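You operate a simulated robot arm through the tools that you are given. There is no shell and no other tool. Be economical: measure what you need, move in short steps, check, and stop when the job is done.

You run a simulated robot arm. Do the job below in one go: nothing can be reset, and whatever is moved stays where it is left.

TASK
Move the blue vase to the cork mat, rub off the water ring and wax that patch.
Fine: checked cloth for the ring, felt pad for the wax; put both back and the lid on the red tin.
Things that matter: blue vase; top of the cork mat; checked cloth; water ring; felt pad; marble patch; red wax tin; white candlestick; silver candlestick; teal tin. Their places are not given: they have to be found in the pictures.

The check looks at the end state, three seconds after you hand in, the way a careful person would. Anything else that was tipped, shoved, dropped, spilled or broken makes it a failure. A push-on lid holds only when it is set on centred and level and pressed home; a screw cap is set on level and turned clockwise until tight.

THE ROBOT
A 7-joint arm with a two-finger parallel gripper, fixed in place. Base frame: the origin is at the foot of the arm, x ahead of it, y to its left, z up; the work surface is at about z = 0. Lengths are in cm, angles in degrees, forces in N, time in s.
With the tool pointing down near the work surface it reaches from about 24 to 62 cm from the base axis. Its first joint turns from -66.0 to 66.0 degrees. Payload 2.6 kg.
Tool frame: the origin (TCP) lies between the finger pads and is the grasp point; the fingertips stand 3 cm ahead of it; z points along the fingers, y is the line along which they close. Largest opening 9.4 cm; finger width 2.8, thickness 1; the body of the gripper, 5 by 9.6 cm, starts 5.5 cm behind the TCP.
Orientation is told as [roll, pitch, yaw] about the base's x, y, z axes, in that order, counted from this pose: with the fingers straight down and closing along the base's y, the tool's x points along the base's -x, its y along +y and its z along -z.

THE INTERFACE
- The arm moves only by the tool nudge_tool. Its argument "commands" is text: rows parted by semicolons, each of 7 numbers parted by spaces: the turn, a rotation vector about the tool's x, y, z in degrees, then the shift along the tool's x, y, z in cm, then the closure in counts, from 0 (fully open) to 255 (shut). In form: rx ry rz x y z claw; .... A call has 1 to 8 rows; each row is the pose to reach, as a shift and turn from the pose commanded when the call began, along the tool's axes at that moment. Rows are played at 5 a second. More than 5 cm and 8.6 degrees between two rows, or a gripper value outside its range, and nothing of the call is played. Where a pose cannot be reached the arm comes as near as it can. A force on the tool above 40 N (or 10 N above the force at the start of the call, whichever is more), or a blocked arm, ends the call early, and 0.2 s more pass. The fingers move at their own pace (about 7.2 cm/s each) and stop on an object; they squeeze with about 21 N. The grip force told is the motor's: it shows also when the fingers shut on nothing. Time passes only in rows, and 0.2 s behind the last, so rows that repeat a pose let the fingers close. It gives the time, the measured TCP pose, the force on the tool (base axes), the opening and the grip force at its end, in the units of the frame above (readings bear some noise).
- Cameras (640 x 400 px; columns grow to the right, rows downward): "scene" is fixed at [4.92, 44.57, 56.05]; the picture's right is [-0.62, -0.79, 0.00], its down [-0.47, 0.37, -0.80] and it looks along [0.63, -0.49, -0.60] (base axes); focal length 319 px, centre (320, 200). "wrist" rides on the gripper at [-3.7, 0, -5.8] in the tool frame; the picture's right is [0.00, -1.00, 0.00], its down [0.97, 0.00, -0.24] and it looks along [0.24, 0.00, 0.97] (tool axes); focal length 218 px, centre (320, 200).
- camera(camera): a new picture of that camera. No time passes.
- probe_pixels(camera, pixels): for up to 12 pixels [column, row] of the newest picture of that camera ("zoom" is the newest enlarged one), the place [x, y, z] in the base frame of the surface seen there, good to about 0.3 cm. No time passes.
- close_up(camera, box): a new picture of the part [left, top, right, bottom] of that camera's present view, enlarged. No time passes.
- job_done(): hands the job in; it is judged then, once.

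Keep the steps short. Do not move on a guess: measure, check each grasp and each placing, and mend mistakes. In all there are 80 turns and 34 pictures (those below and enlarged ones count). Leave the gripper open and the arm clear of the work at the hand-in unless told otherwise, and finish with a single line.

The tools are called after "Emit:" as name(argument=value, ...) on one line, values as JSON. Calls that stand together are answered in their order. nudge_tool: Moves the arm, as the interface text tells. Its arguments: {"type":"object","properties":{"commands":{"type":"string"}},"required":["commands"]} The other tools are called the same way: camera (camera) takes a picture; probe_pixels (camera, pixels) gives the place of the surface under pixels of a picture; close_up (camera, box) takes an enlarged picture of a part of a camera's view; job_done () hands the job in.

At the start:

```text
clock: 0.0
ee_pos: [37.87, -9.01, 33.94]
tcp_rot: [0.0, 0.0, 0.0]
ft_force: [0.3, 0.6, -0.3]
opening: 9.42
grip_force: 0.0
```

scene: 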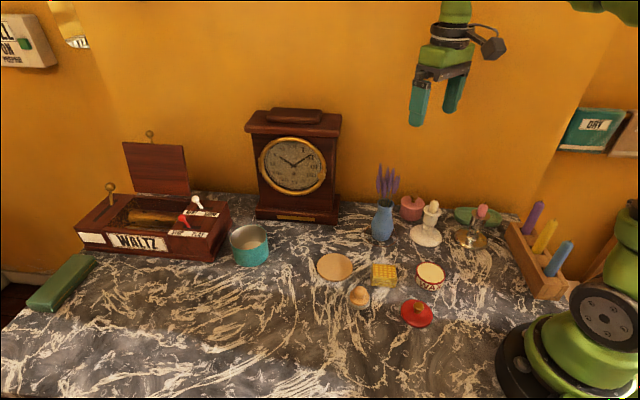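
wrist: 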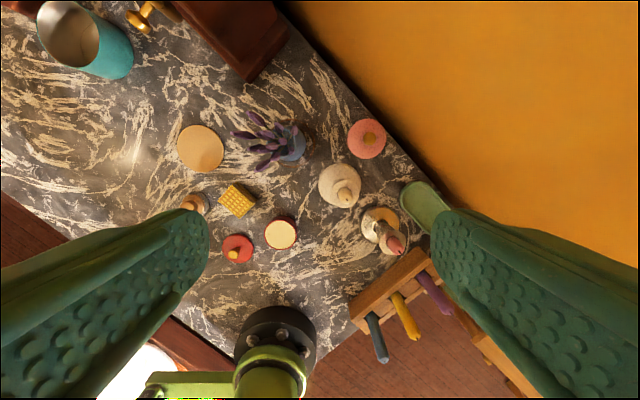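

I see the vase near scene (382,218), the cork mat near (335,267), the yellow cloth near (384,274), the open tin at (430,275) and a red lid at (416,313). I'll enlarge this area from both cameras.

Emit:
close_up(camera="scene", box=[300, 150, 500, 340])

Emit:
close_up(camera="wrist", box=[160, 90, 440, 270])

```text
2.11 times, centred on (400, 245) of scene
```

zoom: 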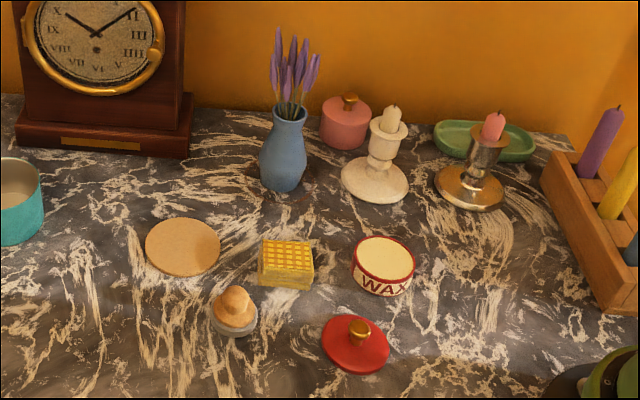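

```text
2.22 times, centred on (300, 180) of wrist
```

zoom: 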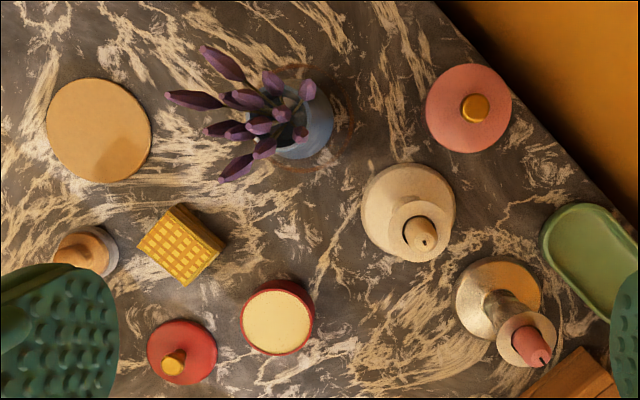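

The ring shows faintly around the vase foot. I'll probe the main points in this wrist enlargement.

Emit:
probe_pixels(camera="zoom", pixels=[[99, 130], [180, 245], [278, 320], [195, 340], [173, 365], [72, 250], [315, 130], [352, 125], [290, 166], [385, 195], [480, 290], [470, 110]])

Emit:
close_up(camera="scene", box=[350, 190, 430, 260])

```text
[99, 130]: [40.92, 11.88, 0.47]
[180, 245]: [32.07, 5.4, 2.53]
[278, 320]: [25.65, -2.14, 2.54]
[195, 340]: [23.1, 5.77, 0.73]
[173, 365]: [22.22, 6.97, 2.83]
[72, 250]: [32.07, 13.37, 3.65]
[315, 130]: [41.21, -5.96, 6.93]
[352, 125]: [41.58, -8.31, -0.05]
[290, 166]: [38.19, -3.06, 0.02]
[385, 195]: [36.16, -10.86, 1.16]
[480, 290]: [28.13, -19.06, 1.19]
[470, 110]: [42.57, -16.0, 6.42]
```

```text
5.71 times, centred on (390, 225) of scene
```

zoom: 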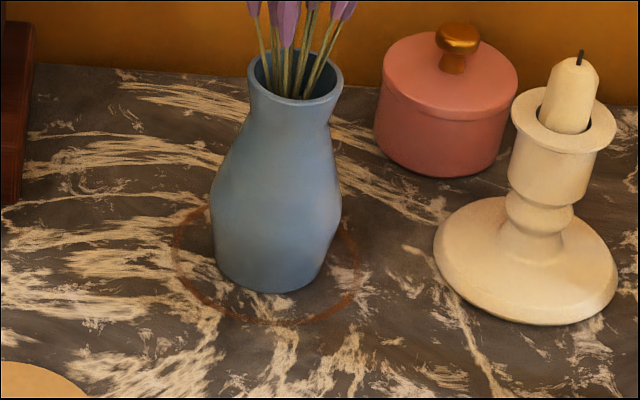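

Now I'll probe the vase outline, the ring edge and the candlestick in this enlargement.

Emit:
probe_pixels(camera="zoom", pixels=[[173, 250], [210, 309], [268, 325], [330, 308], [361, 270], [265, 288], [278, 190], [290, 108], [295, 92], [525, 322], [445, 250], [430, 172]])

```text
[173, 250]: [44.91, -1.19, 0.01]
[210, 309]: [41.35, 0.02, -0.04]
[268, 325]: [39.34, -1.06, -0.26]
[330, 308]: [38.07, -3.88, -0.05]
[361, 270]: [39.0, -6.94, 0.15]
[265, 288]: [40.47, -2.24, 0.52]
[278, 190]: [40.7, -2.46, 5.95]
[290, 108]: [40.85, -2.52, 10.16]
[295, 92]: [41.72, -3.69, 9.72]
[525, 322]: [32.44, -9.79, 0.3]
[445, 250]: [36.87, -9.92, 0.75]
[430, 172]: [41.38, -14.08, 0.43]
```

The ring fits a circle centred at about (42.2, -4.1) with radius 4.15. The vase axis is near (42.1, -4.2), with the rim at z about 10 and flowers above it. I'll grasp the body with the tool tilted 60° so the palm stays clear of the flowers. First I'll tilt while still high, pulled back from the vase.

Emit:
nudge_tool(commands="0 -7.5 0 0.12 0.6 1.5 60; 0 -15 0 0.24 1.2 3 60; 0 -22.5 0 0.36 1.8 4.5 60; 0 -30 0 0.48 2.4 6 60; 0 -37.5 0 0.6 3 7.5 60; 0 -45 0 0.72 3.6 9 60; 0 -52.5 0 0.84 4.2 10.4 60; 0 -60 0 0.97 4.8 11.9 60")

```text
clock: 1.8
ee_pos: [37.1, -4.6, 22.32]
tcp_rot: [0.0, -59.8, -0.2]
ft_force: [-0.4, 2.9, -0.1]
opening: 7.21
grip_force: 0.2
out of reach, approached as far as the arm can: row 8
```

The 60° tilt was reached to within a hair. Next I'll go down in steps to z about 8.5, staying back at x about 36.

Emit:
nudge_tool(commands="0 0 0 2.5 0.1 1.2 60; 0 0 0 5 0.2 2.4 60; 0 0 0 7.5 0.3 3.6 60; 0 0 0 10 0.4 4.8 60; 0 0 0 12.5 0.4 5.95 60; 0 0 0 12.5 0.4 5.95 60")

Emit:
camera(camera="wrist")

Emit:
camera(camera="scene")

```text
clock: 3.2
ee_pos: [39.68, -4.52, 7.72]
tcp_rot: [0.2, -60.0, -0.1]
ft_force: [0.2, 0.0, -0.5]
opening: 7.16
grip_force: 0.0
out of reach, approached as far as the arm can: row 1, 2, 3, 4, 5, 6
```

```text
28 pictures are left
```

wrist: 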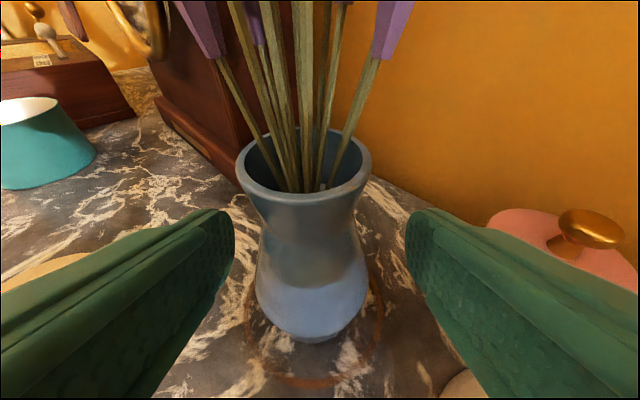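

```text
27 pictures are left
```

scene: 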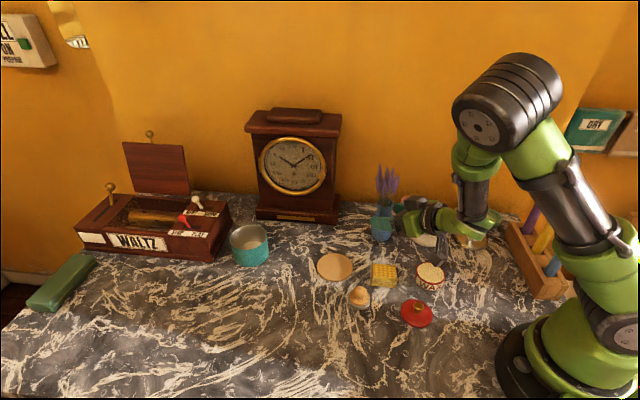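

The arm settled at (39.7, -4.5, 7.7), and the fingers straddle the vase with its axis at about column 312. The contact force is near zero. I'll advance a small step and check how the command offset behaves.

Emit:
nudge_tool(commands="0 0 0 0.3 0.15 0.8 60; 0 0 0 0.6 0.3 1.6 60; 0 0 0 0.6 0.3 1.6 60")

```text
clock: 4.0
ee_pos: [40.76, -4.3, 6.7]
tcp_rot: [0.0, -60.0, 0.1]
ft_force: [0.4, -0.4, -0.3]
opening: 7.21
grip_force: 0.1
```

The step tracked well. Now I'll go to about (42, -4.2, 4.9) and close.

Emit:
nudge_tool(commands="0 0 0 0.5 0.05 1 60; 0 0 0 1.0 0.1 1.95 60; 0 0 0 1.0 0.1 1.95 60; 0 0 0 1.0 0.1 1.95 140; 0 0 0 1.0 0.1 1.95 255; 0 0 0 1.0 0.1 1.95 255; 0 0 0 1.0 0.1 1.95 255")

Emit:
camera(camera="wrist")

```text
clock: 4.5
ee_pos: [41.31, -4.47, 5.8]
tcp_rot: [0.5, -60.1, -0.8]
ft_force: [-7.6, 3.4, 33.8]
opening: 7.19
grip_force: 0.1
stopped in row 2: the force on the tool passed its limit (the readings are from after the stop); the commanded pose is now the measured one
```

```text
26 pictures are left
```

wrist: 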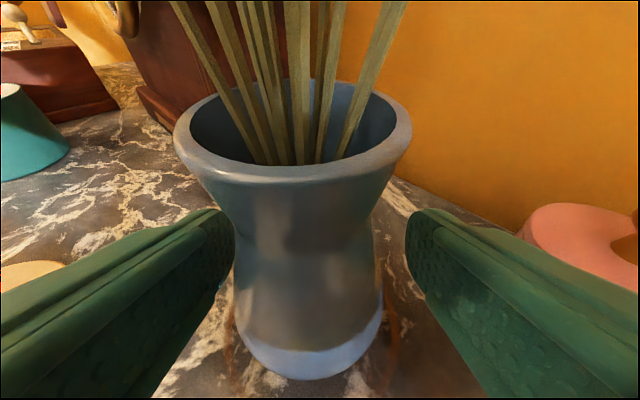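

An upward force of 34 N means something under the hand touched an object. I'll look from the scene camera.

Emit:
close_up(camera="scene", box=[350, 160, 530, 300])

```text
2.86 times, centred on (440, 230) of scene
```

zoom: 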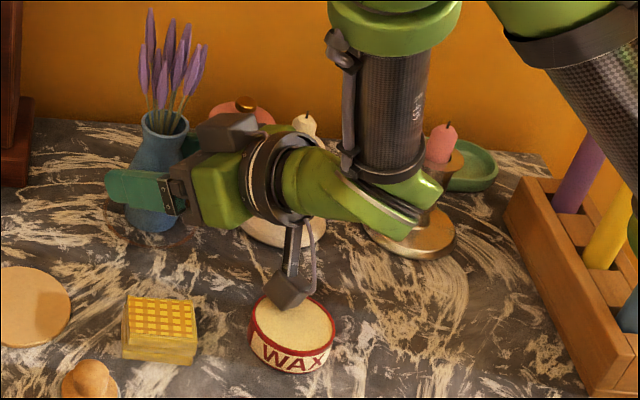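

A bracket under the wrist pressed on the wax tin. I'll lift straight up at once, then reduce the tilt to about 52°, which raises that bracket by about 2 cm.

Emit:
nudge_tool(commands="0 0 0 -0.9 0.1 -0.5 60; 0 0 0 -1.7 0.2 -1.5 60; 0 4 0 -1.7 0.2 -2 60; 0 8 0 -1.7 0.2 -2 60; 0 8 0 -1.7 0.2 -2 60")

Emit:
close_up(camera="scene", box=[350, 160, 530, 300])

```text
clock: 5.7
ee_pos: [40.36, -4.31, 8.13]
tcp_rot: [0.4, -51.9, -0.5]
ft_force: [-0.2, -0.1, -0.4]
opening: 7.19
grip_force: 0.1
```

```text
2.86 times, centred on (440, 230) of scene
```

zoom: 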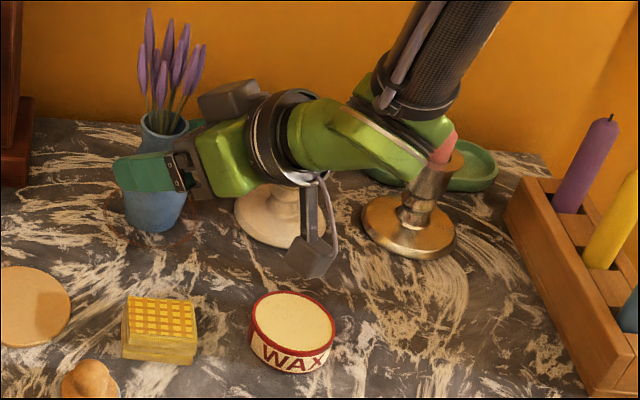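

The tin stands where it was. The forearm looks close to the silver candlestick, so I'll measure that gap.

Emit:
probe_pixels(camera="zoom", pixels=[[445, 150], [435, 190], [415, 165], [400, 175], [435, 128], [380, 160], [340, 180], [312, 260], [300, 215], [290, 215], [292, 318], [272, 225]])

```text
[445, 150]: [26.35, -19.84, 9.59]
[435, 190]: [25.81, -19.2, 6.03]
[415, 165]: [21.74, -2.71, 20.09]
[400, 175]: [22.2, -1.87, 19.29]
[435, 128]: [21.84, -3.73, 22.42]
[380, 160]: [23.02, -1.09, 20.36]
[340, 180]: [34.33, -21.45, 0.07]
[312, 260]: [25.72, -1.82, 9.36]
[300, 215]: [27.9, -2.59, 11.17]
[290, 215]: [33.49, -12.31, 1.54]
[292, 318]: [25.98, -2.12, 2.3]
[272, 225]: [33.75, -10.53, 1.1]
```

The arm is far from the candlestick: arm y is about -2, candle y about -19.5. The bracket will clear the tin by over 2 cm. I'll advance to (41.6, -4.2, 5.0).

Emit:
nudge_tool(commands="0 0 0 0.5 0.05 1 60; 0 0 0 1.1 0.1 2 60; 0 0 0 1.67 0.15 2.9 60; 0 0 0 1.67 0.15 2.9 60")

Emit:
camera(camera="wrist")

```text
clock: 6.7
ee_pos: [41.51, -4.15, 5.15]
tcp_rot: [0.3, -52.0, -0.5]
ft_force: [-1.0, -0.8, 0.4]
opening: 7.18
grip_force: 0.1
```

```text
23 pictures are left
```

wrist: 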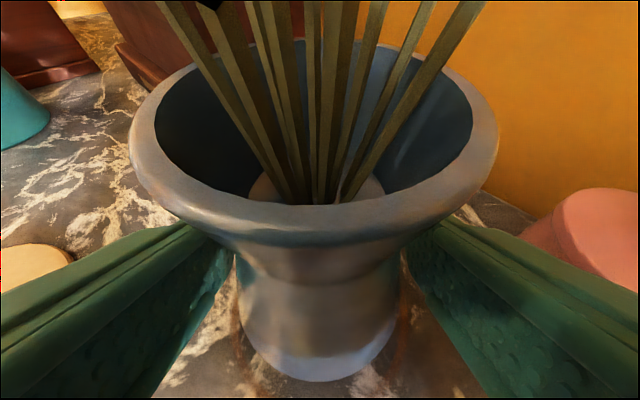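

There's no contact and the vase is centred between the fingers, so I'll close.

Emit:
nudge_tool(commands="0 0 0 0 0 0 120; 0 0 0 0 0 0 160; 0 0 0 0 0 0 255; 0 0 0 0 0 0 255; 0 0 0 0 0 0 255")

```text
clock: 7.9
ee_pos: [41.57, -4.01, 5.06]
tcp_rot: [0.3, -51.8, -0.4]
ft_force: [1.7, 0.4, -1.2]
opening: 5.73
grip_force: 21.1
```

Gripped at 5.73 cm wide. I'll lift 3 cm.

Emit:
nudge_tool(commands="0 0 0 -0.8 0 -0.62 255; 0 0 0 -1.6 0 -1.23 255; 0 0 0 -2.36 0 -1.85 255; 0 0 0 -2.36 0 -1.85 255")

Emit:
close_up(camera="scene", box=[300, 150, 500, 300])

```text
clock: 8.9
ee_pos: [41.55, -4.07, 7.97]
tcp_rot: [0.3, -51.9, -0.5]
ft_force: [-0.1, 1.2, -3.1]
opening: 5.69
grip_force: 21.2
```

```text
2.67 times, centred on (400, 225) of scene
```

zoom: 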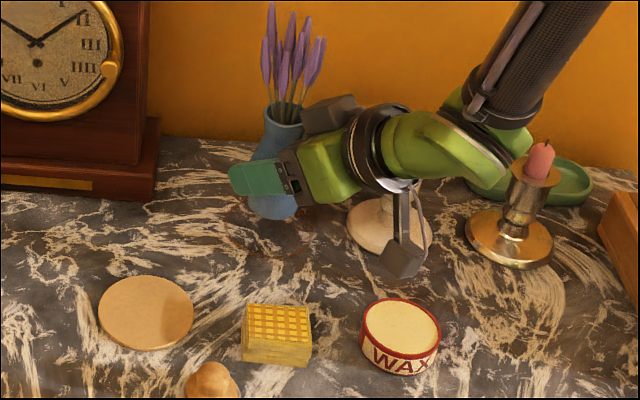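

The vase is lifted and upright. I'll measure the mat edges to get a better centre.

Emit:
probe_pixels(camera="zoom", pixels=[[101, 311], [191, 315], [147, 279], [146, 343], [146, 312], [155, 180], [280, 192], [272, 130], [278, 385]])

```text
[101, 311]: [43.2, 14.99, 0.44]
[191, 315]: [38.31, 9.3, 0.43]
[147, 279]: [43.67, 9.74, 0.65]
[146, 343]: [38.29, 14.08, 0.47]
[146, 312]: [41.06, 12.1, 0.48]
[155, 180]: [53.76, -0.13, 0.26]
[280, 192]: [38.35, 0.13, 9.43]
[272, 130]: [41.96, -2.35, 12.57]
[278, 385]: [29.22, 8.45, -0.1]
```

The mat centre is about (40.9, 12.05) with its top at z 0.47. I'll carry the vase over to TCP (40.3, 12) in 2 cm rows.

Emit:
nudge_tool(commands="0 0 0 0.1 2 -0.1 255; 0 0 0 0.2 4 -0.25 255; 0 0 0 0.3 6 -0.35 255; 0 0 0 0.4 8 -0.5 255; 0 0 0 0.5 10 -0.6 255; 0 0 0 0.6 12 -0.7 255; 0 0 0 0.7 14 -0.85 255; 0 0 0 0.74 16 -0.95 255")

Emit:
close_up(camera="scene", box=[270, 150, 470, 300])

```text
clock: 10.7
ee_pos: [40.54, 11.93, 8.03]
tcp_rot: [0.3, -51.9, -0.5]
ft_force: [0.1, 0.7, -3.1]
opening: 5.75
grip_force: 21.0
```

```text
2.67 times, centred on (370, 225) of scene
```

zoom: 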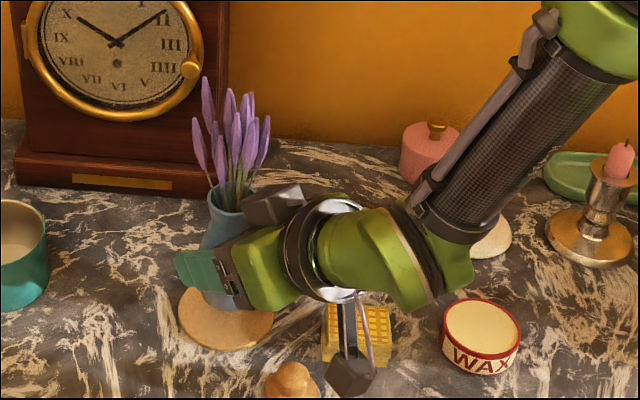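

Above the mat. I'll lower to TCP z about 5.6, which matches the 0.47 mat height, and watch the force.

Emit:
nudge_tool(commands="0 0 0 0.6 0 0.4 255; 0 0 0 1.2 0 0.8 255; 0 0 0 1.7 0.05 1.1 255; 0 0 0 2.05 0.05 1.35 255; 0 0 0 2.05 0.05 1.35 255")

```text
clock: 11.9
ee_pos: [40.26, 11.93, 5.63]
tcp_rot: [0.3, -51.9, -0.5]
ft_force: [-0.3, 0.1, -2.8]
opening: 5.72
grip_force: 21.3
```

Still carrying the full weight. I'll lower a few more millimetres in small steps until the reading shows contact.

Emit:
nudge_tool(commands="0 0 0 0.08 0 0.06 255; 0 0 0 0.08 0 0.06 255")

```text
clock: 12.5
ee_pos: [40.39, 12.06, 5.64]
tcp_rot: [0.4, -52.0, -0.5]
ft_force: [-4.5, 1.1, 10.0]
opening: 5.73
grip_force: 21.9
```

Contact. I'll open gently, then back off along the tool axis.

Emit:
nudge_tool(commands="0 0 0 0 0 0 90; 0 0 0 0 0 0 50; 0 0 0 0 0 0 50; 0 0 0 0 0 0 50; 0 0 0 0 0 -1 50; 0 0 0 0 0 -2 50; 0 0 0 0 0 -3 50")

Emit:
camera(camera="wrist")

```text
clock: 14.1
ee_pos: [37.87, 11.94, 7.31]
tcp_rot: [0.3, -51.8, -0.5]
ft_force: [-0.2, -0.5, 0.0]
opening: 7.55
grip_force: 0.0
```

```text
20 pictures are left
```

wrist: 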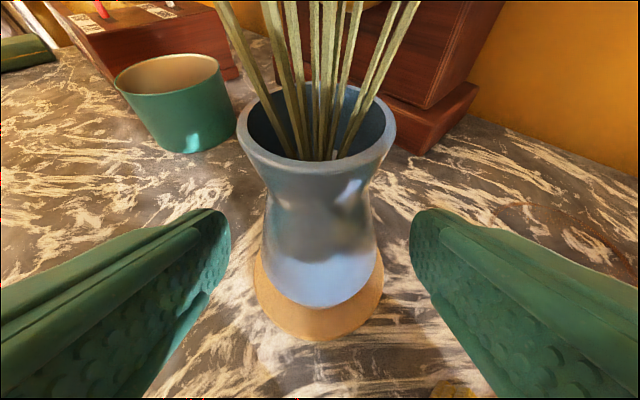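

The vase stands upright on the mat. I'll go up and back, then across toward the cloth, before turning the tool upright.

Emit:
nudge_tool(commands="0 0 0 -1.4 0 -1.1 50; 0 0 0 -2.8 0 -2.2 50; 0 0 0 -4.2 0 -3.8 50; 0 0 0 -5.5 0 -6 50; 0 0 0 -6.3 0 -8.5 50; 0 0 0 -6.4 -2.5 -10.5 50; 0 0 0 -6.4 -5 -12 50; 0 0 0 -6.4 -6.5 -12.5 50")

```text
clock: 15.9
ee_pos: [34.15, 6.24, 21.61]
tcp_rot: [0.4, -51.9, -0.5]
ft_force: [-0.3, -0.7, 0.5]
opening: 7.56
grip_force: 0.1
out of reach, approached as far as the arm can: row 6, 7, 8
```

Now I'll turn the tool upright by +52° and open fully.

Emit:
nudge_tool(commands="0 7 0 0 0 0 0; 0 14 0 0 0 0 0; 0 21 0 0 0 0 0; 0 28 0 0 0 0 0; 0 35 0 0 0 0 0; 0 42 0 0 0 0 0; 0 49 0 0 0 0 0; 0 51.9 0 0 0 0 0")

Emit:
camera(camera="wrist")

Emit:
close_up(camera="scene", box=[310, 170, 490, 335])

```text
clock: 17.7
ee_pos: [21.96, -3.3, 14.75]
tcp_rot: [-0.6, -3.5, -0.2]
ft_force: [-0.7, -0.4, 0.0]
opening: 9.4
grip_force: 0.0
out of reach, approached as far as the arm can: row 4, 5, 6, 7, 8
```

```text
19 pictures are left
```

wrist: 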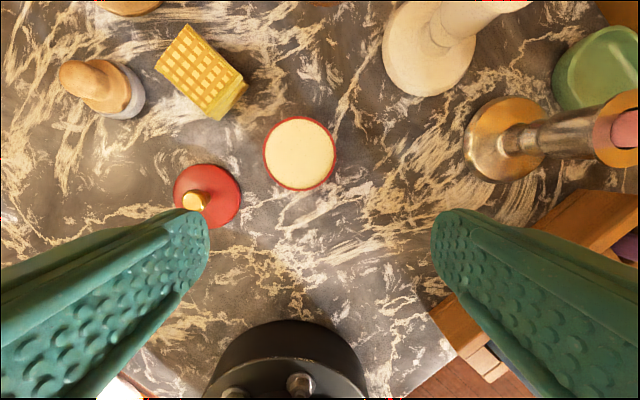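

```text
2.42 times, centred on (400, 252) of scene
```

zoom: 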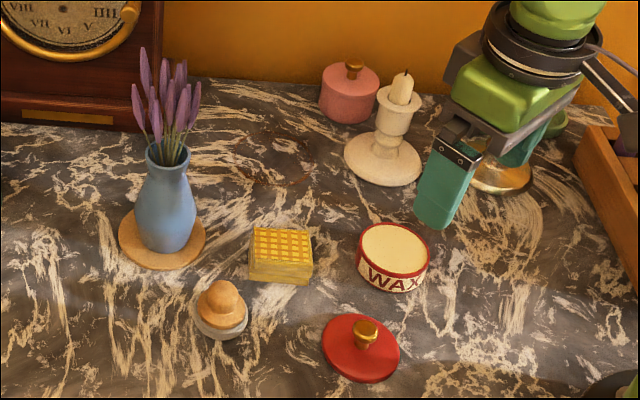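

The arm went to (22, -3.3, 14.75), near the inner reach limit. Nothing was disturbed, and the vase stands on the mat. I'll measure the cloth, pad, lid and tin from this wrist view.

Emit:
probe_pixels(camera="wrist", pixels=[[188, 28], [159, 68], [209, 104], [240, 74], [199, 66], [299, 154], [267, 154], [331, 154], [226, 180], [197, 201], [74, 72], [136, 92]])

Emit:
probe_pixels(camera="zoom", pixels=[[255, 230], [308, 231], [252, 260], [310, 262], [282, 244], [220, 288], [222, 322], [220, 338], [198, 318], [246, 318], [392, 245], [361, 352]])

```text
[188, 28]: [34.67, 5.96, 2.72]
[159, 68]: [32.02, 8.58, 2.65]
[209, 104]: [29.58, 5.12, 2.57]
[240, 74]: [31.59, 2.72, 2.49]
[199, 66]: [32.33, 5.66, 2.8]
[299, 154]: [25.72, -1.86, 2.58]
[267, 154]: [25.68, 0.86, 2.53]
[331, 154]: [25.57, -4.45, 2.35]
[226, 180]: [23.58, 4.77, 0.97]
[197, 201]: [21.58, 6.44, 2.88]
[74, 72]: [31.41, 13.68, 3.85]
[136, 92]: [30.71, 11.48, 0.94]
```

```text
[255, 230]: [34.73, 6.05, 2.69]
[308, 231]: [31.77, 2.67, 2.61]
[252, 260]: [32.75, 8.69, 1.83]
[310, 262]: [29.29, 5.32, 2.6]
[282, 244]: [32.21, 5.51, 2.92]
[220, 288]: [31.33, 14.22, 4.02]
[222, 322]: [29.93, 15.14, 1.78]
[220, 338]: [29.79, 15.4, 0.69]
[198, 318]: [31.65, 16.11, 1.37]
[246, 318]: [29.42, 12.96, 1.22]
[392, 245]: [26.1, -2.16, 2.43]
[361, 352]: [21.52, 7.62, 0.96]
```

The cloth's top centre is (32.0, 5.6), about 4.2 × 3.6 cm and 2.7 tall, with its long axis at about 47.5°. I'll grip along that axis with yaw -42.5, which also keeps the bracket away from the candlesticks. First I'll move above the cloth and level the tool.

Emit:
nudge_tool(commands="0 1 0 -2 1.8 0 0; 0 2 0 -4 3.6 0 0; 0 3 0 -6 5.4 0 0; 0 3.5 0 -8 7.2 0 0; 0 3.5 0 -10 8.9 0 0; 0 3.5 0 -10 8.9 0 0")

```text
clock: 19.1
ee_pos: [20.47, -3.63, 13.13]
tcp_rot: [-0.6, -0.2, -0.4]
ft_force: [0.4, 0.1, -0.7]
opening: 9.42
grip_force: 0.1
out of reach, approached as far as the arm can: row 1, 2, 3, 4, 5, 6
```

It went the wrong way, so the arm is against a joint limit in this folded posture. I'll try going straight up and out without turning.

Emit:
nudge_tool(commands="0 0 0 -0.5 0 -2 0; 0 0 0 -1 0 -4 0; 0 0 0 -2 0 -6 0; 0 0 0 -3 0 -8 0; 0 0 0 -4 0 -10 0; 0 0 0 -4 0 -10 0")

Emit:
camera(camera="scene")

```text
clock: 20.5
ee_pos: [20.55, -6.27, 15.74]
tcp_rot: [-0.7, -0.1, -0.2]
ft_force: [0.0, -0.3, 0.7]
opening: 9.41
grip_force: 0.1
out of reach, approached as far as the arm can: row 1, 2, 3, 4, 5, 6
```

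```text
17 pictures are left
```

scene: 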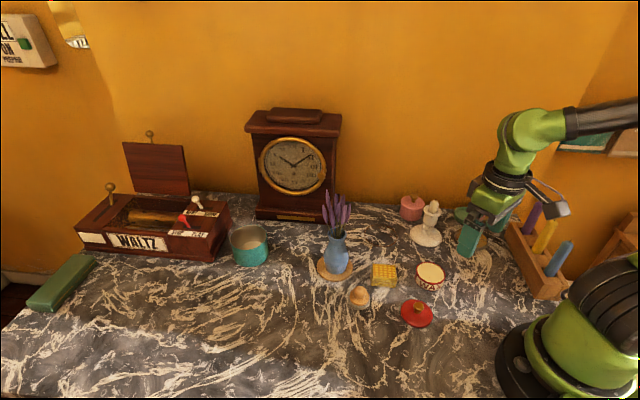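

The elbow has swung to the right and a wrist joint is probably at its limit. I'll test whether a small yaw frees it.

Emit:
nudge_tool(commands="0 0 8 0 0 0 0; 0 0 16 0 0 0 0; 0 0 16 -1 0 -1 0")

```text
clock: 21.3
ee_pos: [21.05, -6.76, 16.05]
tcp_rot: [-0.6, -0.3, -16.3]
ft_force: [-0.1, 0.1, -0.3]
opening: 9.4
grip_force: 0.0
out of reach, approached as far as the arm can: row 3
```

The yaw works, but outward motion is still blocked. I'll tilt back the way I came while moving out and up.

Emit:
nudge_tool(commands="0 -8 0 -1 0 -1 0; 0 -16 0 -2 0 -2 0; 0 -24 0 -3 0 -3 0; 0 -32 0 -4 0 -4 0; 0 -40 0 -5 0 -5 0; 0 -48 0 -6 0 -6 0; 0 -50 0 -7 0 -7 0; 0 -50 0 -8 0 -8 0")

```text
clock: 23.1
ee_pos: [30.08, -9.45, 25.23]
tcp_rot: [-0.9, -50.0, -15.7]
ft_force: [0.8, -0.1, 1.2]
opening: 9.4
grip_force: 0.0
out of reach, approached as far as the arm can: row 4, 5, 6, 7, 8
```

It's free again. I'll move well out and up, near the starting pose, before levelling the tool.

Emit:
nudge_tool(commands="0 0 0 -2.4 1.2 0.7 0; 0 0 0 -4.8 2.4 1.4 0; 0 0 0 -7.2 3.6 2.1 0; 0 0 0 -9.6 4.8 2.9 0; 0 0 0 -12.2 6.2 3.7 0; 0 0 0 -12.2 6.2 3.7 0")

```text
clock: 24.5
ee_pos: [42.03, -6.37, 32.2]
tcp_rot: [-1.0, -50.2, -15.6]
ft_force: [-0.5, -0.2, -0.3]
opening: 9.42
grip_force: 0.1
```

Reached cleanly. Now I'll level the tool here.

Emit:
nudge_tool(commands="0 7 0 0 0 0 0; 0 14 0 0 0 0 0; 0 21 0 0 0 0 0; 0 28 0 0 0 0 0; 0 35 0 0 0 0 0; 0 42 0 0 0 0 0; 0 49 0 0 0 0 0; 0 50.2 0 0 0 0 0")

```text
clock: 26.3
ee_pos: [25.32, -13.13, 20.82]
tcp_rot: [-1.3, -5.0, -16.3]
ft_force: [-0.3, -1.0, -1.4]
opening: 9.39
grip_force: 0.0
out of reach, approached as far as the arm can: row 3, 4, 5, 6, 7, 8
```

The same block happened again, so the arm's inner posture differs from the start. I'll look at it.

Emit:
camera(camera="scene")

```text
16 pictures are left
```

scene: 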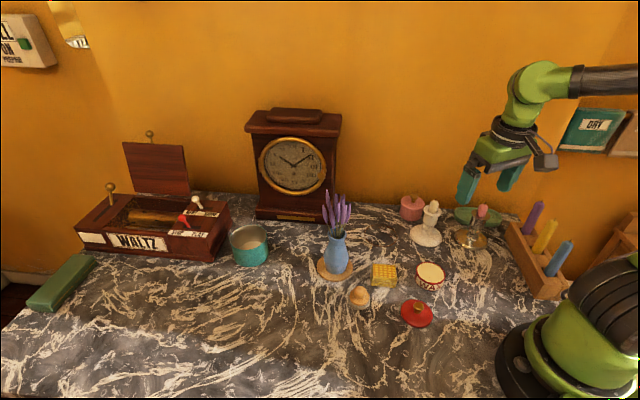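

The elbow has swung to the right, so the first joint is probably at its -66° stop. Stretching the arm far out and high should bring the elbow back in line. I'll tilt again while moving up and out.

Emit:
nudge_tool(commands="0 -8 0 -2 1.6 -2.1 0; 0 -16 0 -4 3.2 -4.2 0; 0 -24 0 -6.2 4.8 -6.4 0; 0 -32 0 -8.3 6.5 -8.5 0; 0 -40 0 -10.4 8.2 -10.6 0; 0 -46 0 -12.5 9.8 -12.7 0; 0 -46 0 -14.6 11.5 -14.9 0; 0 -46 0 -16.7 13.1 -17 0")

```text
clock: 28.1
ee_pos: [43.53, -4.49, 39.12]
tcp_rot: [-2.0, -51.1, -14.8]
ft_force: [0.2, -0.4, -0.2]
opening: 9.39
grip_force: 0.1
```

Good. Keeping well above everything and away from the diagonal wall, I'll swing to the left, to (48, 25, 46), so the first joint turns back.

Emit:
nudge_tool(commands="0 0 0 -0.4 3.7 -0.9 0; 0 0 0 -0.9 7.4 -1.7 0; 0 0 0 -1.3 11.1 -2.6 0; 0 0 0 -1.7 14.8 -3.4 0; 0 0 0 -2.1 18.5 -4.3 0; 0 0 0 -2.6 22.2 -5.2 0; 0 0 0 -3 25.9 -6 0; 0 0 0 -3.4 29.6 -6.9 0")

```text
clock: 29.9
ee_pos: [48.53, 24.83, 45.46]
tcp_rot: [-2.2, -51.0, -14.8]
ft_force: [0.4, 0.2, -0.3]
opening: 9.4
grip_force: 0.1
```

Now I'll try to level the tool here, stretched out at the left.

Emit:
nudge_tool(commands="0 7 0 0 0 0 0; 0 14 0 0 0 0 0; 0 21 0 0 0 0 0; 0 28 0 0 0 0 0; 0 35 0 0 0 0 0; 0 42 0 0 0 0 0; 0 49 0 0 0 0 0; 2 51 0 0 0 0 0")

Emit:
camera(camera="scene")

```text
clock: 31.7
ee_pos: [48.6, 22.87, 36.24]
tcp_rot: [1.0, -6.7, -16.6]
ft_force: [0.0, -0.1, -0.1]
opening: 9.4
grip_force: 0.0
out of reach, approached as far as the arm can: row 3, 4, 5, 6, 7, 8
```

```text
15 pictures are left
```

scene: 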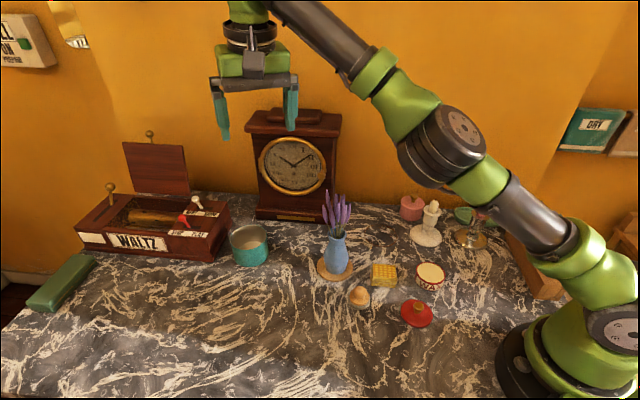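

Here the arm is almost straight, so the elbow can refold. I'll draw in moderately, levelling, and check that the posture comes out right.

Emit:
nudge_tool(commands="0 1.5 0 1.2 -2 0.2 0; 0 3 0 2.5 -4 0.5 0; 0 4.5 0 3.7 -6 0.8 0; 0 6 0 5 -8 1 0; -1 6.7 0 6.2 -10 1.3 0; -1 6.7 0 6.2 -10 1.3 0")

Emit:
camera(camera="scene")

```text
clock: 33.1
ee_pos: [49.97, 21.85, 32.49]
tcp_rot: [2.3, -0.4, -16.5]
ft_force: [-0.4, -0.3, -0.4]
opening: 9.37
grip_force: 0.1
out of reach, approached as far as the arm can: row 1, 2, 3, 4, 5, 6
```

```text
14 pictures are left
```

scene: 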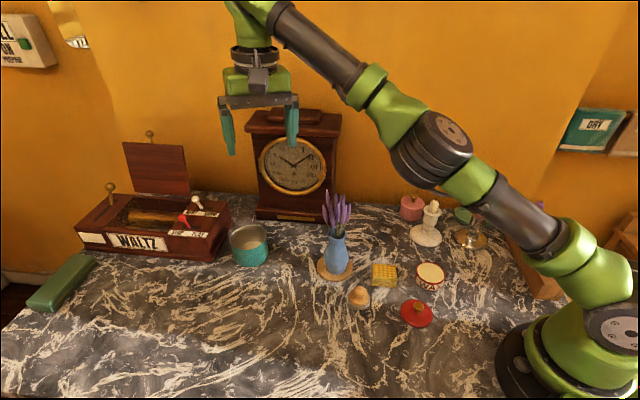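

The arm is stretched with the elbow low, and it can't fold from here. I'll go back to the tilted, free posture, and next swing to the right so the elbow rises over the first joint.

Emit:
nudge_tool(commands="0 -7 0 0 -2.2 -1.4 0; 0 -14 0 0.2 -4.5 -2.8 0; 0 -21 0 0.3 -6.8 -4.3 0; 0 -28 0 0.4 -9 -5.7 0; 0 -35 0 0.5 -11.3 -7.2 0; 0 -42 0 0.7 -13.6 -8.6 0; 0 -49 0 0.8 -15.8 -10 0; 0 -52 0 0.9 -18 -11.5 0")

Emit:
camera(camera="scene")

```text
clock: 34.9
ee_pos: [52.7, 13.07, 54.7]
tcp_rot: [2.9, -49.3, -18.7]
ft_force: [0.2, 0.0, -0.4]
opening: 9.4
grip_force: 0.1
out of reach, approached as far as the arm can: row 1, 2, 3, 4, 5, 6, 7, 8
```

```text
13 pictures are left
```

scene: 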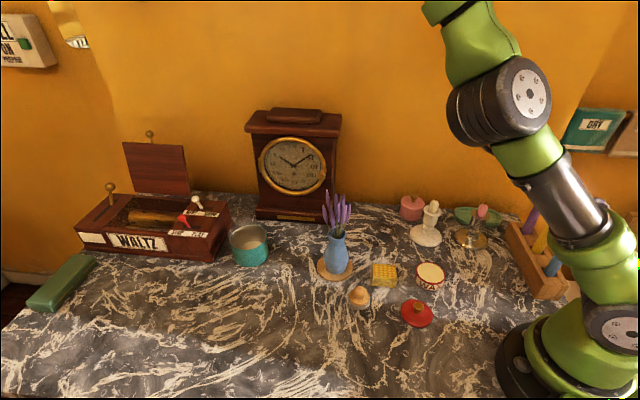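

It's still stretched. I'll pull straight back toward the shoulder, keeping the orientation, to break out of the straight posture.

Emit:
nudge_tool(commands="0 0 0 1.8 -1.1 0 0; 0 0 0 3.6 -2.2 0 0; 0 0 0 5.5 -3.3 0 0; 0 0 0 7.3 -4.4 0 0; 0 0 0 9.2 -5.6 0 0; 0 0 0 11 -6.7 0 0; 0 0 0 12.8 -7.8 0 0; 0 0 0 12.8 -7.8 0 0")

```text
clock: 36.7
ee_pos: [52.71, 13.17, 54.62]
tcp_rot: [3.0, -49.1, -18.8]
ft_force: [0.6, -0.7, -0.9]
opening: 9.41
grip_force: 0.1
out of reach, approached as far as the arm can: row 1, 2, 3, 4, 5, 6, 7, 8
```

The retreat is blocked because the elbow has gone slightly past straight to the wrong side of its range. I'll push outward and downward in free space, away from the clock, to bring it back through straight, then draw in.

Emit:
nudge_tool(commands="0 0 0 0.8 2.4 2.7 0; 0 0 0 1.7 4.9 5.4 0; 0 0 0 2.6 7.3 8 0; 0 0 0 3.5 9.7 10.7 0; 0 0 0 4.3 12.2 13.4 0; 0 0 0 5.2 14.6 16.1 0; 0 0 0 5.2 14.6 16.1 0")

```text
clock: 38.3
ee_pos: [61.57, 23.88, 38.46]
tcp_rot: [3.0, -49.2, -18.7]
ft_force: [0.8, 0.1, 0.4]
opening: 9.38
grip_force: 0.1
out of reach, approached as far as the arm can: row 1, 2, 3, 4, 5, 6, 7
```

Now I'll pull back and downward-inward in free space.

Emit:
nudge_tool(commands="0 0 0 1.5 0 -2 0; 0 0 0 3 0 -4 0; 0 0 0 4 0 -6 0; 0 0 0 5 0 -8 0; 0 0 0 6 0 -10 0; 0 0 0 6 0 -12 0; 0 0 0 6 0 -14 0; 0 0 0 6 0 -14 0")

Emit:
camera(camera="scene")

```text
clock: 40.1
ee_pos: [47.61, 27.44, 43.23]
tcp_rot: [3.1, -49.1, -18.8]
ft_force: [0.7, -0.8, 0.0]
opening: 9.42
grip_force: 0.0
```

```text
12 pictures are left
```

scene: 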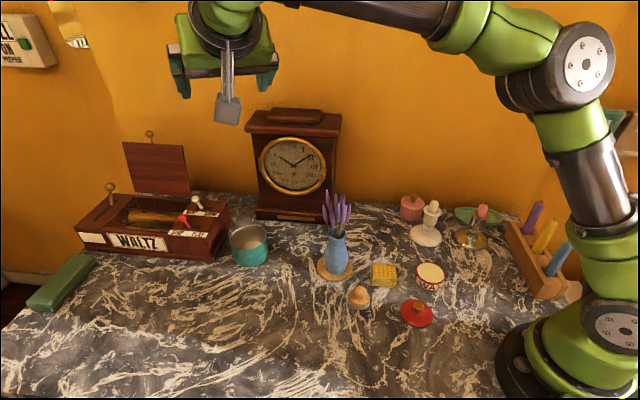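

The arm is now free with the elbow up. I'll level here.

Emit:
nudge_tool(commands="0 7 0 0 0 0 0; 0 14 0 0 0 0 0; 0 21 0 0 0 0 0; 0 28 0 0 0 0 0; 0 35 0 0 0 0 0; 0 42 0 0 0 0 0; 0 49 0 0 0 0 0; 0 49 0 0 0 0 0")

```text
clock: 41.9
ee_pos: [45.74, 26.73, 38.21]
tcp_rot: [4.1, -7.1, -16.1]
ft_force: [-0.2, -0.1, -0.8]
opening: 9.39
grip_force: 0.1
out of reach, approached as far as the arm can: row 4, 5, 6, 7, 8
```

I'll lower and draw in while finishing the levelling, to see whether it was only the height that blocked it.

Emit:
nudge_tool(commands="0 1 0 0.7 -2.3 1.2 0; 1 2 0 1.5 -4.7 2.4 0; 2 3 0 2.2 -7 3.5 0; 2 4 0 3 -9.4 4.7 0; 3 5 0 3.7 -11.7 5.9 0; 3 6 0 4.4 -14 7 0; 4 7 0 5.2 -16.4 8.2 0; 4 7 0 5.9 -18.7 9.4 0")

Emit:
camera(camera="scene")

```text
clock: 43.7
ee_pos: [49.74, 22.71, 31.33]
tcp_rot: [0.4, -0.6, -15.8]
ft_force: [-0.5, 0.0, -0.1]
opening: 9.4
grip_force: 0.0
out of reach, approached as far as the arm can: row 1, 2, 3, 4, 5, 6, 7, 8
```

```text
11 pictures are left
```

scene: 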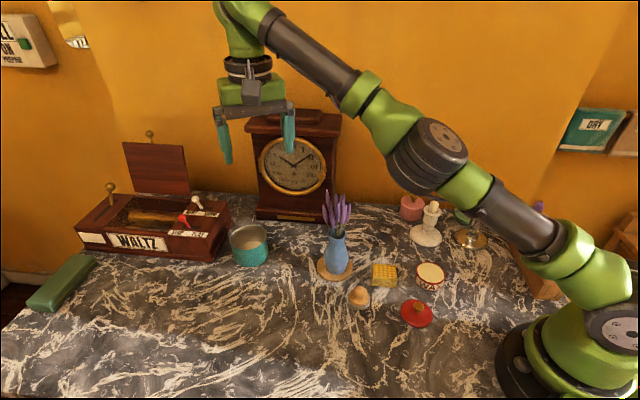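

The same lock returns when levelling at this yaw, so the wrist joints are wound round to the wrong side. I need to unwind them: go back to the free tilted pose, align the tool with the forearm, and turn it to the other side. First I'll tilt again and stretch outward.

Emit:
nudge_tool(commands="0 -7 0 -1.5 0.6 -1 0; 0 -14 0 -3 1.2 -2 0; 0 -21 0 -4.5 1.8 -3 0; 0 -28 0 -6 2.4 -4 0; 0 -35 0 -8 3 -5 0; 0 -42 0 -10 3.6 -6 0; 0 -49 0 -11.3 4.3 -7 0; 0 -49 0 -11.3 4.3 -7 0")

Emit:
nudge_tool(commands="0 0 0 1.5 0 -2 0; 0 0 0 3 0 -4 0; 0 0 0 4 0 -6 0; 0 0 0 5 0 -8 0; 0 0 0 6 0 -10 0; 0 0 0 6 0 -12 0; 0 0 0 6 0 -14 0; 0 0 0 6 0 -14 0")

```text
clock: 45.5
ee_pos: [61.78, 23.83, 37.84]
tcp_rot: [0.2, -49.3, -16.0]
ft_force: [-0.5, 0.7, -0.7]
opening: 9.43
grip_force: 0.0
out of reach, approached as far as the arm can: row 1, 2, 3, 4, 5, 6, 7, 8
```

```text
clock: 47.3
ee_pos: [51.63, 30.39, 44.27]
tcp_rot: [0.1, -49.1, -15.9]
ft_force: [-0.2, 0.4, 0.4]
opening: 9.39
grip_force: 0.1
out of reach, approached as far as the arm can: row 1, 2, 3, 4, 5, 6, 7, 8
```

Now I'll draw further in toward (42, 22, 44).

Emit:
nudge_tool(commands="0 0 0 0.8 -1.8 -0.9 0; 0 0 0 1.5 -3.6 -1.7 0; 0 0 0 2.3 -5.4 -2.6 0; 0 0 0 3 -7.2 -3.5 0; 0 0 0 3.8 -9 -4.4 0; 0 0 0 4.5 -10.7 -5.2 0; 0 0 0 4.5 -10.7 -5.2 0")

```text
clock: 48.9
ee_pos: [48.25, 28.11, 49.43]
tcp_rot: [0.0, -49.1, -15.9]
ft_force: [-0.3, 0.0, 0.1]
opening: 9.4
grip_force: 0.0
out of reach, approached as far as the arm can: row 1, 2, 3, 4, 5, 6, 7
```

Not free yet. I'll yaw the tilted tool to the left about the vertical, up to +48°, in free space at z 49.

Emit:
nudge_tool(commands="-6.05 0 -5.24 0 0 0 0; -12.1 0 -10.48 0 0 0 0; -18.15 0 -15.72 0 0 0 0; -24.2 0 -20.96 0 0 0 0; -30.25 0 -26.2 0 0 0 0; -36.3 0 -31.44 0 0 0 0; -42.35 0 -36.68 0 0 0 0; -48.4 0 -41.92 0 0 0 0")

Emit:
camera(camera="scene")

```text
clock: 50.7
ee_pos: [48.4, 27.82, 49.43]
tcp_rot: [-0.1, -49.3, 48.4]
ft_force: [0.8, -0.5, -0.3]
opening: 9.36
grip_force: 0.1
out of reach, approached as far as the arm can: row 1, 2, 3
```

```text
10 pictures are left
```

scene: 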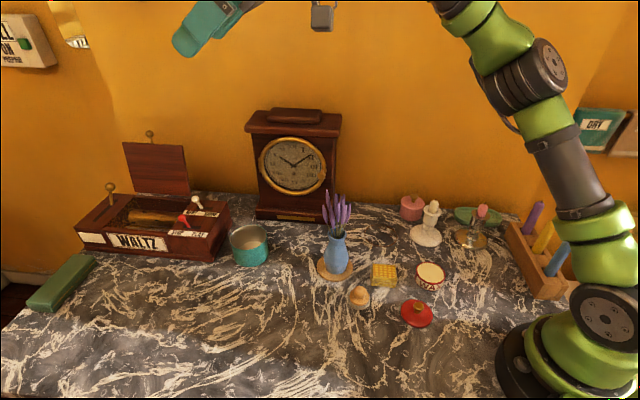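

The yaw was reached and the arm is free. Now I'll level at this yaw while drawing in and lowering to about (38, 18, 36).

Emit:
nudge_tool(commands="0 6.2 0 2.4 0.1 -0.3 0; 0 12.4 0 4.8 0.2 -0.6 0; 0 18.6 0 7.1 0.3 -0.8 0; 0 24.8 0 9.5 0.5 -1.1 0; 0 31 0 11.9 0.6 -1.4 0; 0 37.2 0 14.3 0.7 -1.7 0; 0 43.4 0 16.6 0.8 -1.9 0; 0 49.3 0 19 0.9 -2.2 0")

```text
clock: 52.5
ee_pos: [49.84, 21.58, 33.2]
tcp_rot: [-1.4, -2.1, 48.4]
ft_force: [1.7, -5.8, 0.1]
opening: 9.4
grip_force: 0.2
out of reach, approached as far as the arm can: row 6, 7, 8
```

The yaw helped, as the tool levelled further before locking. That suggests the last wrist joint is at its stop, so I'll yaw further to the left here and then draw in.

Emit:
nudge_tool(commands="0 0 -8 0 0 0 0; 0 0 -16 0 0 0 0; 0 0 -24 0 0 0 0; 0 0 -32 0 0 0 0; 0 0 -32 2.5 1.2 0 0; 0 0 -32 5 2.4 0 0; 0 0 -32 7.5 3.6 0 0; 0 0 -32 9.6 4.8 0 0")

```text
clock: 54.3
ee_pos: [50.06, 21.99, 31.1]
tcp_rot: [-0.3, -0.1, 80.2]
ft_force: [1.0, 0.6, -0.5]
opening: 9.42
grip_force: 0.0
out of reach, approached as far as the arm can: row 1, 2, 3, 4, 5, 6, 7, 8
```

The arm is straight with the elbow folding downward, which would over-bend the wrist. The elbow must swing up. I'll tilt in this heading so the wrist goes to the right of the tool, then carry it to the right, where the first joint's stop turns the elbow upward.

Emit:
nudge_tool(commands="0 -7 0 1.2 1.2 -2 0; 0 -14 0 2.4 2.4 -4 0; 0 -21 0 3.6 3.7 -6 0; 0 -28 0 4.9 4.9 -8 0; 0 -35 0 6.1 6.2 -10 0; 0 -42 0 7.3 7.4 -12 0; 0 -49 0 8.6 8.7 -14 0; 0 -49 0 8.6 8.7 -14 0")

```text
clock: 56.1
ee_pos: [49.16, 11.53, 48.14]
tcp_rot: [0.1, -45.6, 80.3]
ft_force: [-0.5, 1.1, 0.4]
opening: 9.41
grip_force: 0.1
out of reach, approached as far as the arm can: row 1, 2, 3, 4, 5, 6, 7, 8
```

Still nearly straight. I'll keep the orientation and pull the tool in and to the right, toward (32, -2, 44).

Emit:
nudge_tool(commands="0 0 0 1.8 1.8 -1.1 0; 0 0 0 3.6 3.6 -2.2 0; 0 0 0 5.3 5.4 -3.3 0; 0 0 0 7.1 7.2 -4.4 0; 0 0 0 8.9 9 -5.5 0; 0 0 0 10.7 10.8 -6.6 0; 0 0 0 12.4 12.6 -7.7 0; 0 0 0 14.2 14.4 -8.8 0")

Emit:
camera(camera="scene")

```text
clock: 57.9
ee_pos: [47.12, 6.87, 50.3]
tcp_rot: [-0.3, -45.8, 80.1]
ft_force: [0.1, -0.3, -1.1]
opening: 9.41
grip_force: 0.0
out of reach, approached as far as the arm can: row 1, 2, 3, 4, 5, 6, 7, 8
```

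```text
9 pictures are left
```

scene: 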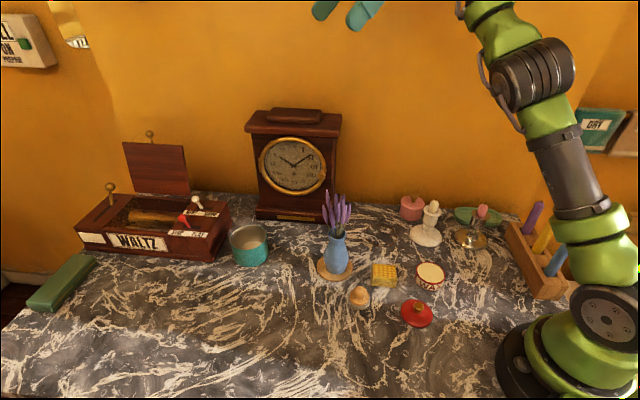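

I'll repeat the move that freed it before, a sweep left and down in empty space with the clock far behind, then draw in.

Emit:
nudge_tool(commands="0 0 0 -1.1 -0.1 4 0; 0 0 0 -2.2 -0.2 8.1 0; 0 0 0 -3.3 -0.3 12.1 0; 0 0 0 -4.4 -0.4 16.2 0; 0 0 0 -5.4 -0.6 20.2 0; 0 0 0 -6.5 -0.7 24.2 0; 0 0 0 -7.6 -0.8 28.3 0; 0 0 0 -8.7 -0.9 32.3 0")

Emit:
nudge_tool(commands="0 0 0 1.5 2 -1 0; 0 0 0 2.5 4 -2 0; 0 0 0 3 6 -3 0; 0 0 0 3.5 8 -4 0; 0 0 0 4 10 -5 0; 0 0 0 4 12 -6 0; 0 0 0 4 12 -6 0")

```text
clock: 59.7
ee_pos: [52.24, 35.61, 33.51]
tcp_rot: [0.2, -45.6, 80.0]
ft_force: [-0.8, 1.0, -0.6]
opening: 9.42
grip_force: 0.1
out of reach, approached as far as the arm can: row 8
```

```text
clock: 61.3
ee_pos: [39.25, 30.52, 34.77]
tcp_rot: [0.1, -45.6, 80.2]
ft_force: [-0.2, -0.2, 0.5]
opening: 9.41
grip_force: 0.0
```

It's free. Now I'll carry the tool to the right at height, to about (26, -2.5, 42), so the first joint approaches its right stop.

Emit:
nudge_tool(commands="0 0 0 2.4 0.9 -3.7 0; 0 0 0 4.8 1.8 -7.4 0; 0 0 0 7.2 2.7 -11.1 0; 0 0 0 9.6 3.6 -14.8 0; 0 0 0 12 4.5 -18.5 0; 0 0 0 14.4 5.4 -22.3 0; 0 0 0 16.8 6.3 -26 0; 0 0 0 19.3 7.2 -29.7 0")

Emit:
nudge_tool(commands="0 0 0 1.4 0.6 -1.6 0; 0 0 0 2.8 1.2 -3.2 0; 0 0 0 4.2 1.8 -4.8 0; 0 0 0 5 2.4 -6 0; 0 0 0 5 2.4 -6 0")

```text
clock: 63.1
ee_pos: [29.97, 8.05, 35.63]
tcp_rot: [0.1, -45.5, 80.2]
ft_force: [-0.1, -0.2, 0.2]
opening: 9.37
grip_force: 0.1
out of reach, approached as far as the arm can: row 6, 7, 8
```

```text
clock: 64.3
ee_pos: [29.07, 6.87, 33.37]
tcp_rot: [0.1, -45.4, 80.3]
ft_force: [-0.2, 0.3, -0.4]
opening: 9.4
grip_force: 0.0
out of reach, approached as far as the arm can: row 1, 2, 3, 4, 5
```

Blocked at (29, 7, 33). I'll try levelling here, in case the posture is already better.

Emit:
nudge_tool(commands="0 7 0 0 0 0 0; 0 14 0 0 0 0 0; 0 21 0 0 0 0 0; 0 28 0 0 0 0 0; 0 35 0 0 0 0 0; 0 42 0 0 0 0 0; 0 45.4 0 0 0 0 0; 0 45.4 0 0 0 0 0")

```text
clock: 66.1
ee_pos: [33.82, 10.49, 23.07]
tcp_rot: [-0.2, -1.3, 80.6]
ft_force: [-0.3, -0.5, -0.1]
opening: 9.4
grip_force: 0.2
out of reach, approached as far as the arm can: row 1, 2, 3, 4, 5, 6, 7, 8
```

The tool is now level at (33.8, 10.5, 23) with yaw 80, inside the work area. I'll test moving toward the cloth at (32, 5.6, 17) while yawing to about 48.

Emit:
nudge_tool(commands="0 0 5 1.3 0.3 0 0; 0 0 11 2.6 0.5 1 0; 0 0 17 3.9 0.8 2.5 0; 0 0 23 5.1 1 4 0; 0 0 29 5.1 1 5.5 0; 0 0 32.5 5.1 1 6 0; 0 0 32.5 5.1 1 6 0")

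```text
clock: 66.6
ee_pos: [33.86, 8.77, 22.89]
tcp_rot: [-0.8, -0.5, 73.4]
ft_force: [-0.1, 0.5, 4.0]
opening: 9.35
grip_force: 0.0
out of reach, approached as far as the arm can: row 1
stopped in row 2: the force on the tool passed its limit (the readings are from after the stop); the commanded pose is now the measured one
```

Something was touched. I'll look before moving any further.

Emit:
camera(camera="scene")

```text
8 pictures are left
```

scene: 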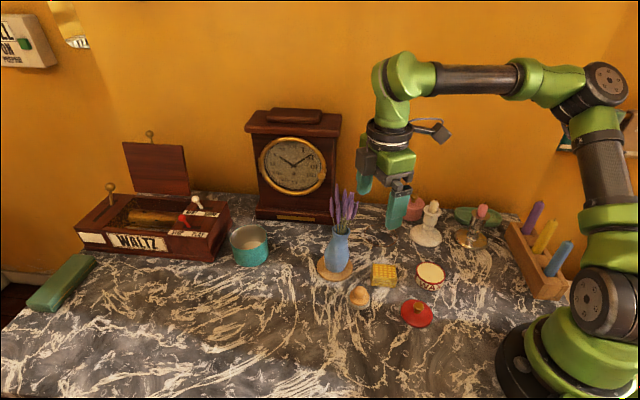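

Everything stands as before, and the arm now looks right: elbow up, tool level. A finger may be close to the lavender, so I'll go up a little and move away to the right.

Emit:
nudge_tool(commands="0 0 0 0.5 0 -1.5 0; 0 0 0 1.5 0 -3 0; 0 0 0 3 0.2 -3 0; 0 0 0 5 0.4 -3 0; 0 0 0 7 0.6 -3 0; 0 0 0 7 0.6 -3 0")

```text
clock: 68.0
ee_pos: [34.86, 3.26, 23.07]
tcp_rot: [-0.9, -0.7, 73.5]
ft_force: [-0.1, 0.3, -0.3]
opening: 9.4
grip_force: 0.1
out of reach, approached as far as the arm can: row 1, 2, 3, 4, 5, 6
```

It moves freely except upward. I'll descend toward the cloth, yawing down to about 48.

Emit:
nudge_tool(commands="0 0 0 -0.2 0.5 1.5 0; 0 0 6 -0.5 1.2 3 0; 0 0 12 -0.8 2 4.5 0; 0 0 18 -1.1 2.7 6 0; 0 0 24 -1.4 3.4 7 0; 0 0 25.5 -1.4 3.4 7 0; 0 0 25.5 -1.4 3.4 7 0")

```text
clock: 69.6
ee_pos: [31.96, 5.54, 16.05]
tcp_rot: [-0.4, -0.7, 47.9]
ft_force: [-0.5, 0.7, 0.1]
opening: 9.42
grip_force: 0.1
```

Fully reached: level at yaw 48, right over the cloth. Before gripping I'll check the candle heights and whether the pad and vase are still in place, using the last scene picture.

Emit:
probe_pixels(camera="scene", pixels=[[434, 205], [433, 211], [425, 236], [482, 210], [384, 274], [359, 293], [337, 245], [352, 195], [335, 196], [416, 314], [429, 272]])

```text
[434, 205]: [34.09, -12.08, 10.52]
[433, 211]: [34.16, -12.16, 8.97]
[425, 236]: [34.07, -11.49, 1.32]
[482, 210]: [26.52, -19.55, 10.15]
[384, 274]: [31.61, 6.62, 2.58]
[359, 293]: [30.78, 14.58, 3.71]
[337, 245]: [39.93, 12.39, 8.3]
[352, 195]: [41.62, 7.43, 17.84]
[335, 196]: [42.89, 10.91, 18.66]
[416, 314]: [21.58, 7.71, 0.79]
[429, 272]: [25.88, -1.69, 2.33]
```

The candle tip is at z 11 and the bracket will be above 14, so wiping at this yaw is safe. I'll descend over the cloth to z 3.8.

Emit:
nudge_tool(commands="0 0.3 0 0 0 2.5 0; 0 0.7 0 0 0 5 0; 0 0.7 0 0 0 7.5 0; 0 0.7 0 0 0 10 0; 0 0.7 0 0 0.05 12.2 0; 0 0.7 0 0 0.05 12.2 0")

Emit:
close_up(camera="scene", box=[320, 210, 450, 330])

```text
clock: 71.0
ee_pos: [32.02, 5.66, 3.88]
tcp_rot: [-0.5, -0.1, 48.1]
ft_force: [0.2, 0.1, -0.3]
opening: 9.38
grip_force: 0.1
```

```text
3.33 times, centred on (385, 270) of scene
```

zoom: 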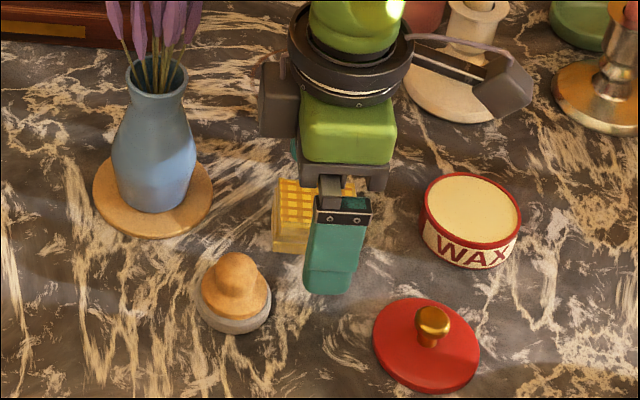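

The fingers straddle the cloth with nothing else touched, so I'll close.

Emit:
nudge_tool(commands="0 0 0 0 0 0 100; 0 0 0 0 0 0 160; 0 0 0 0 0 0 255; 0 0 0 0 0 0 255; 0 0 0 0 0 0 255")

```text
clock: 72.2
ee_pos: [32.03, 5.67, 3.72]
tcp_rot: [-0.3, 0.0, 48.0]
ft_force: [-0.1, -1.3, 0.1]
opening: 4.09
grip_force: 20.8
```

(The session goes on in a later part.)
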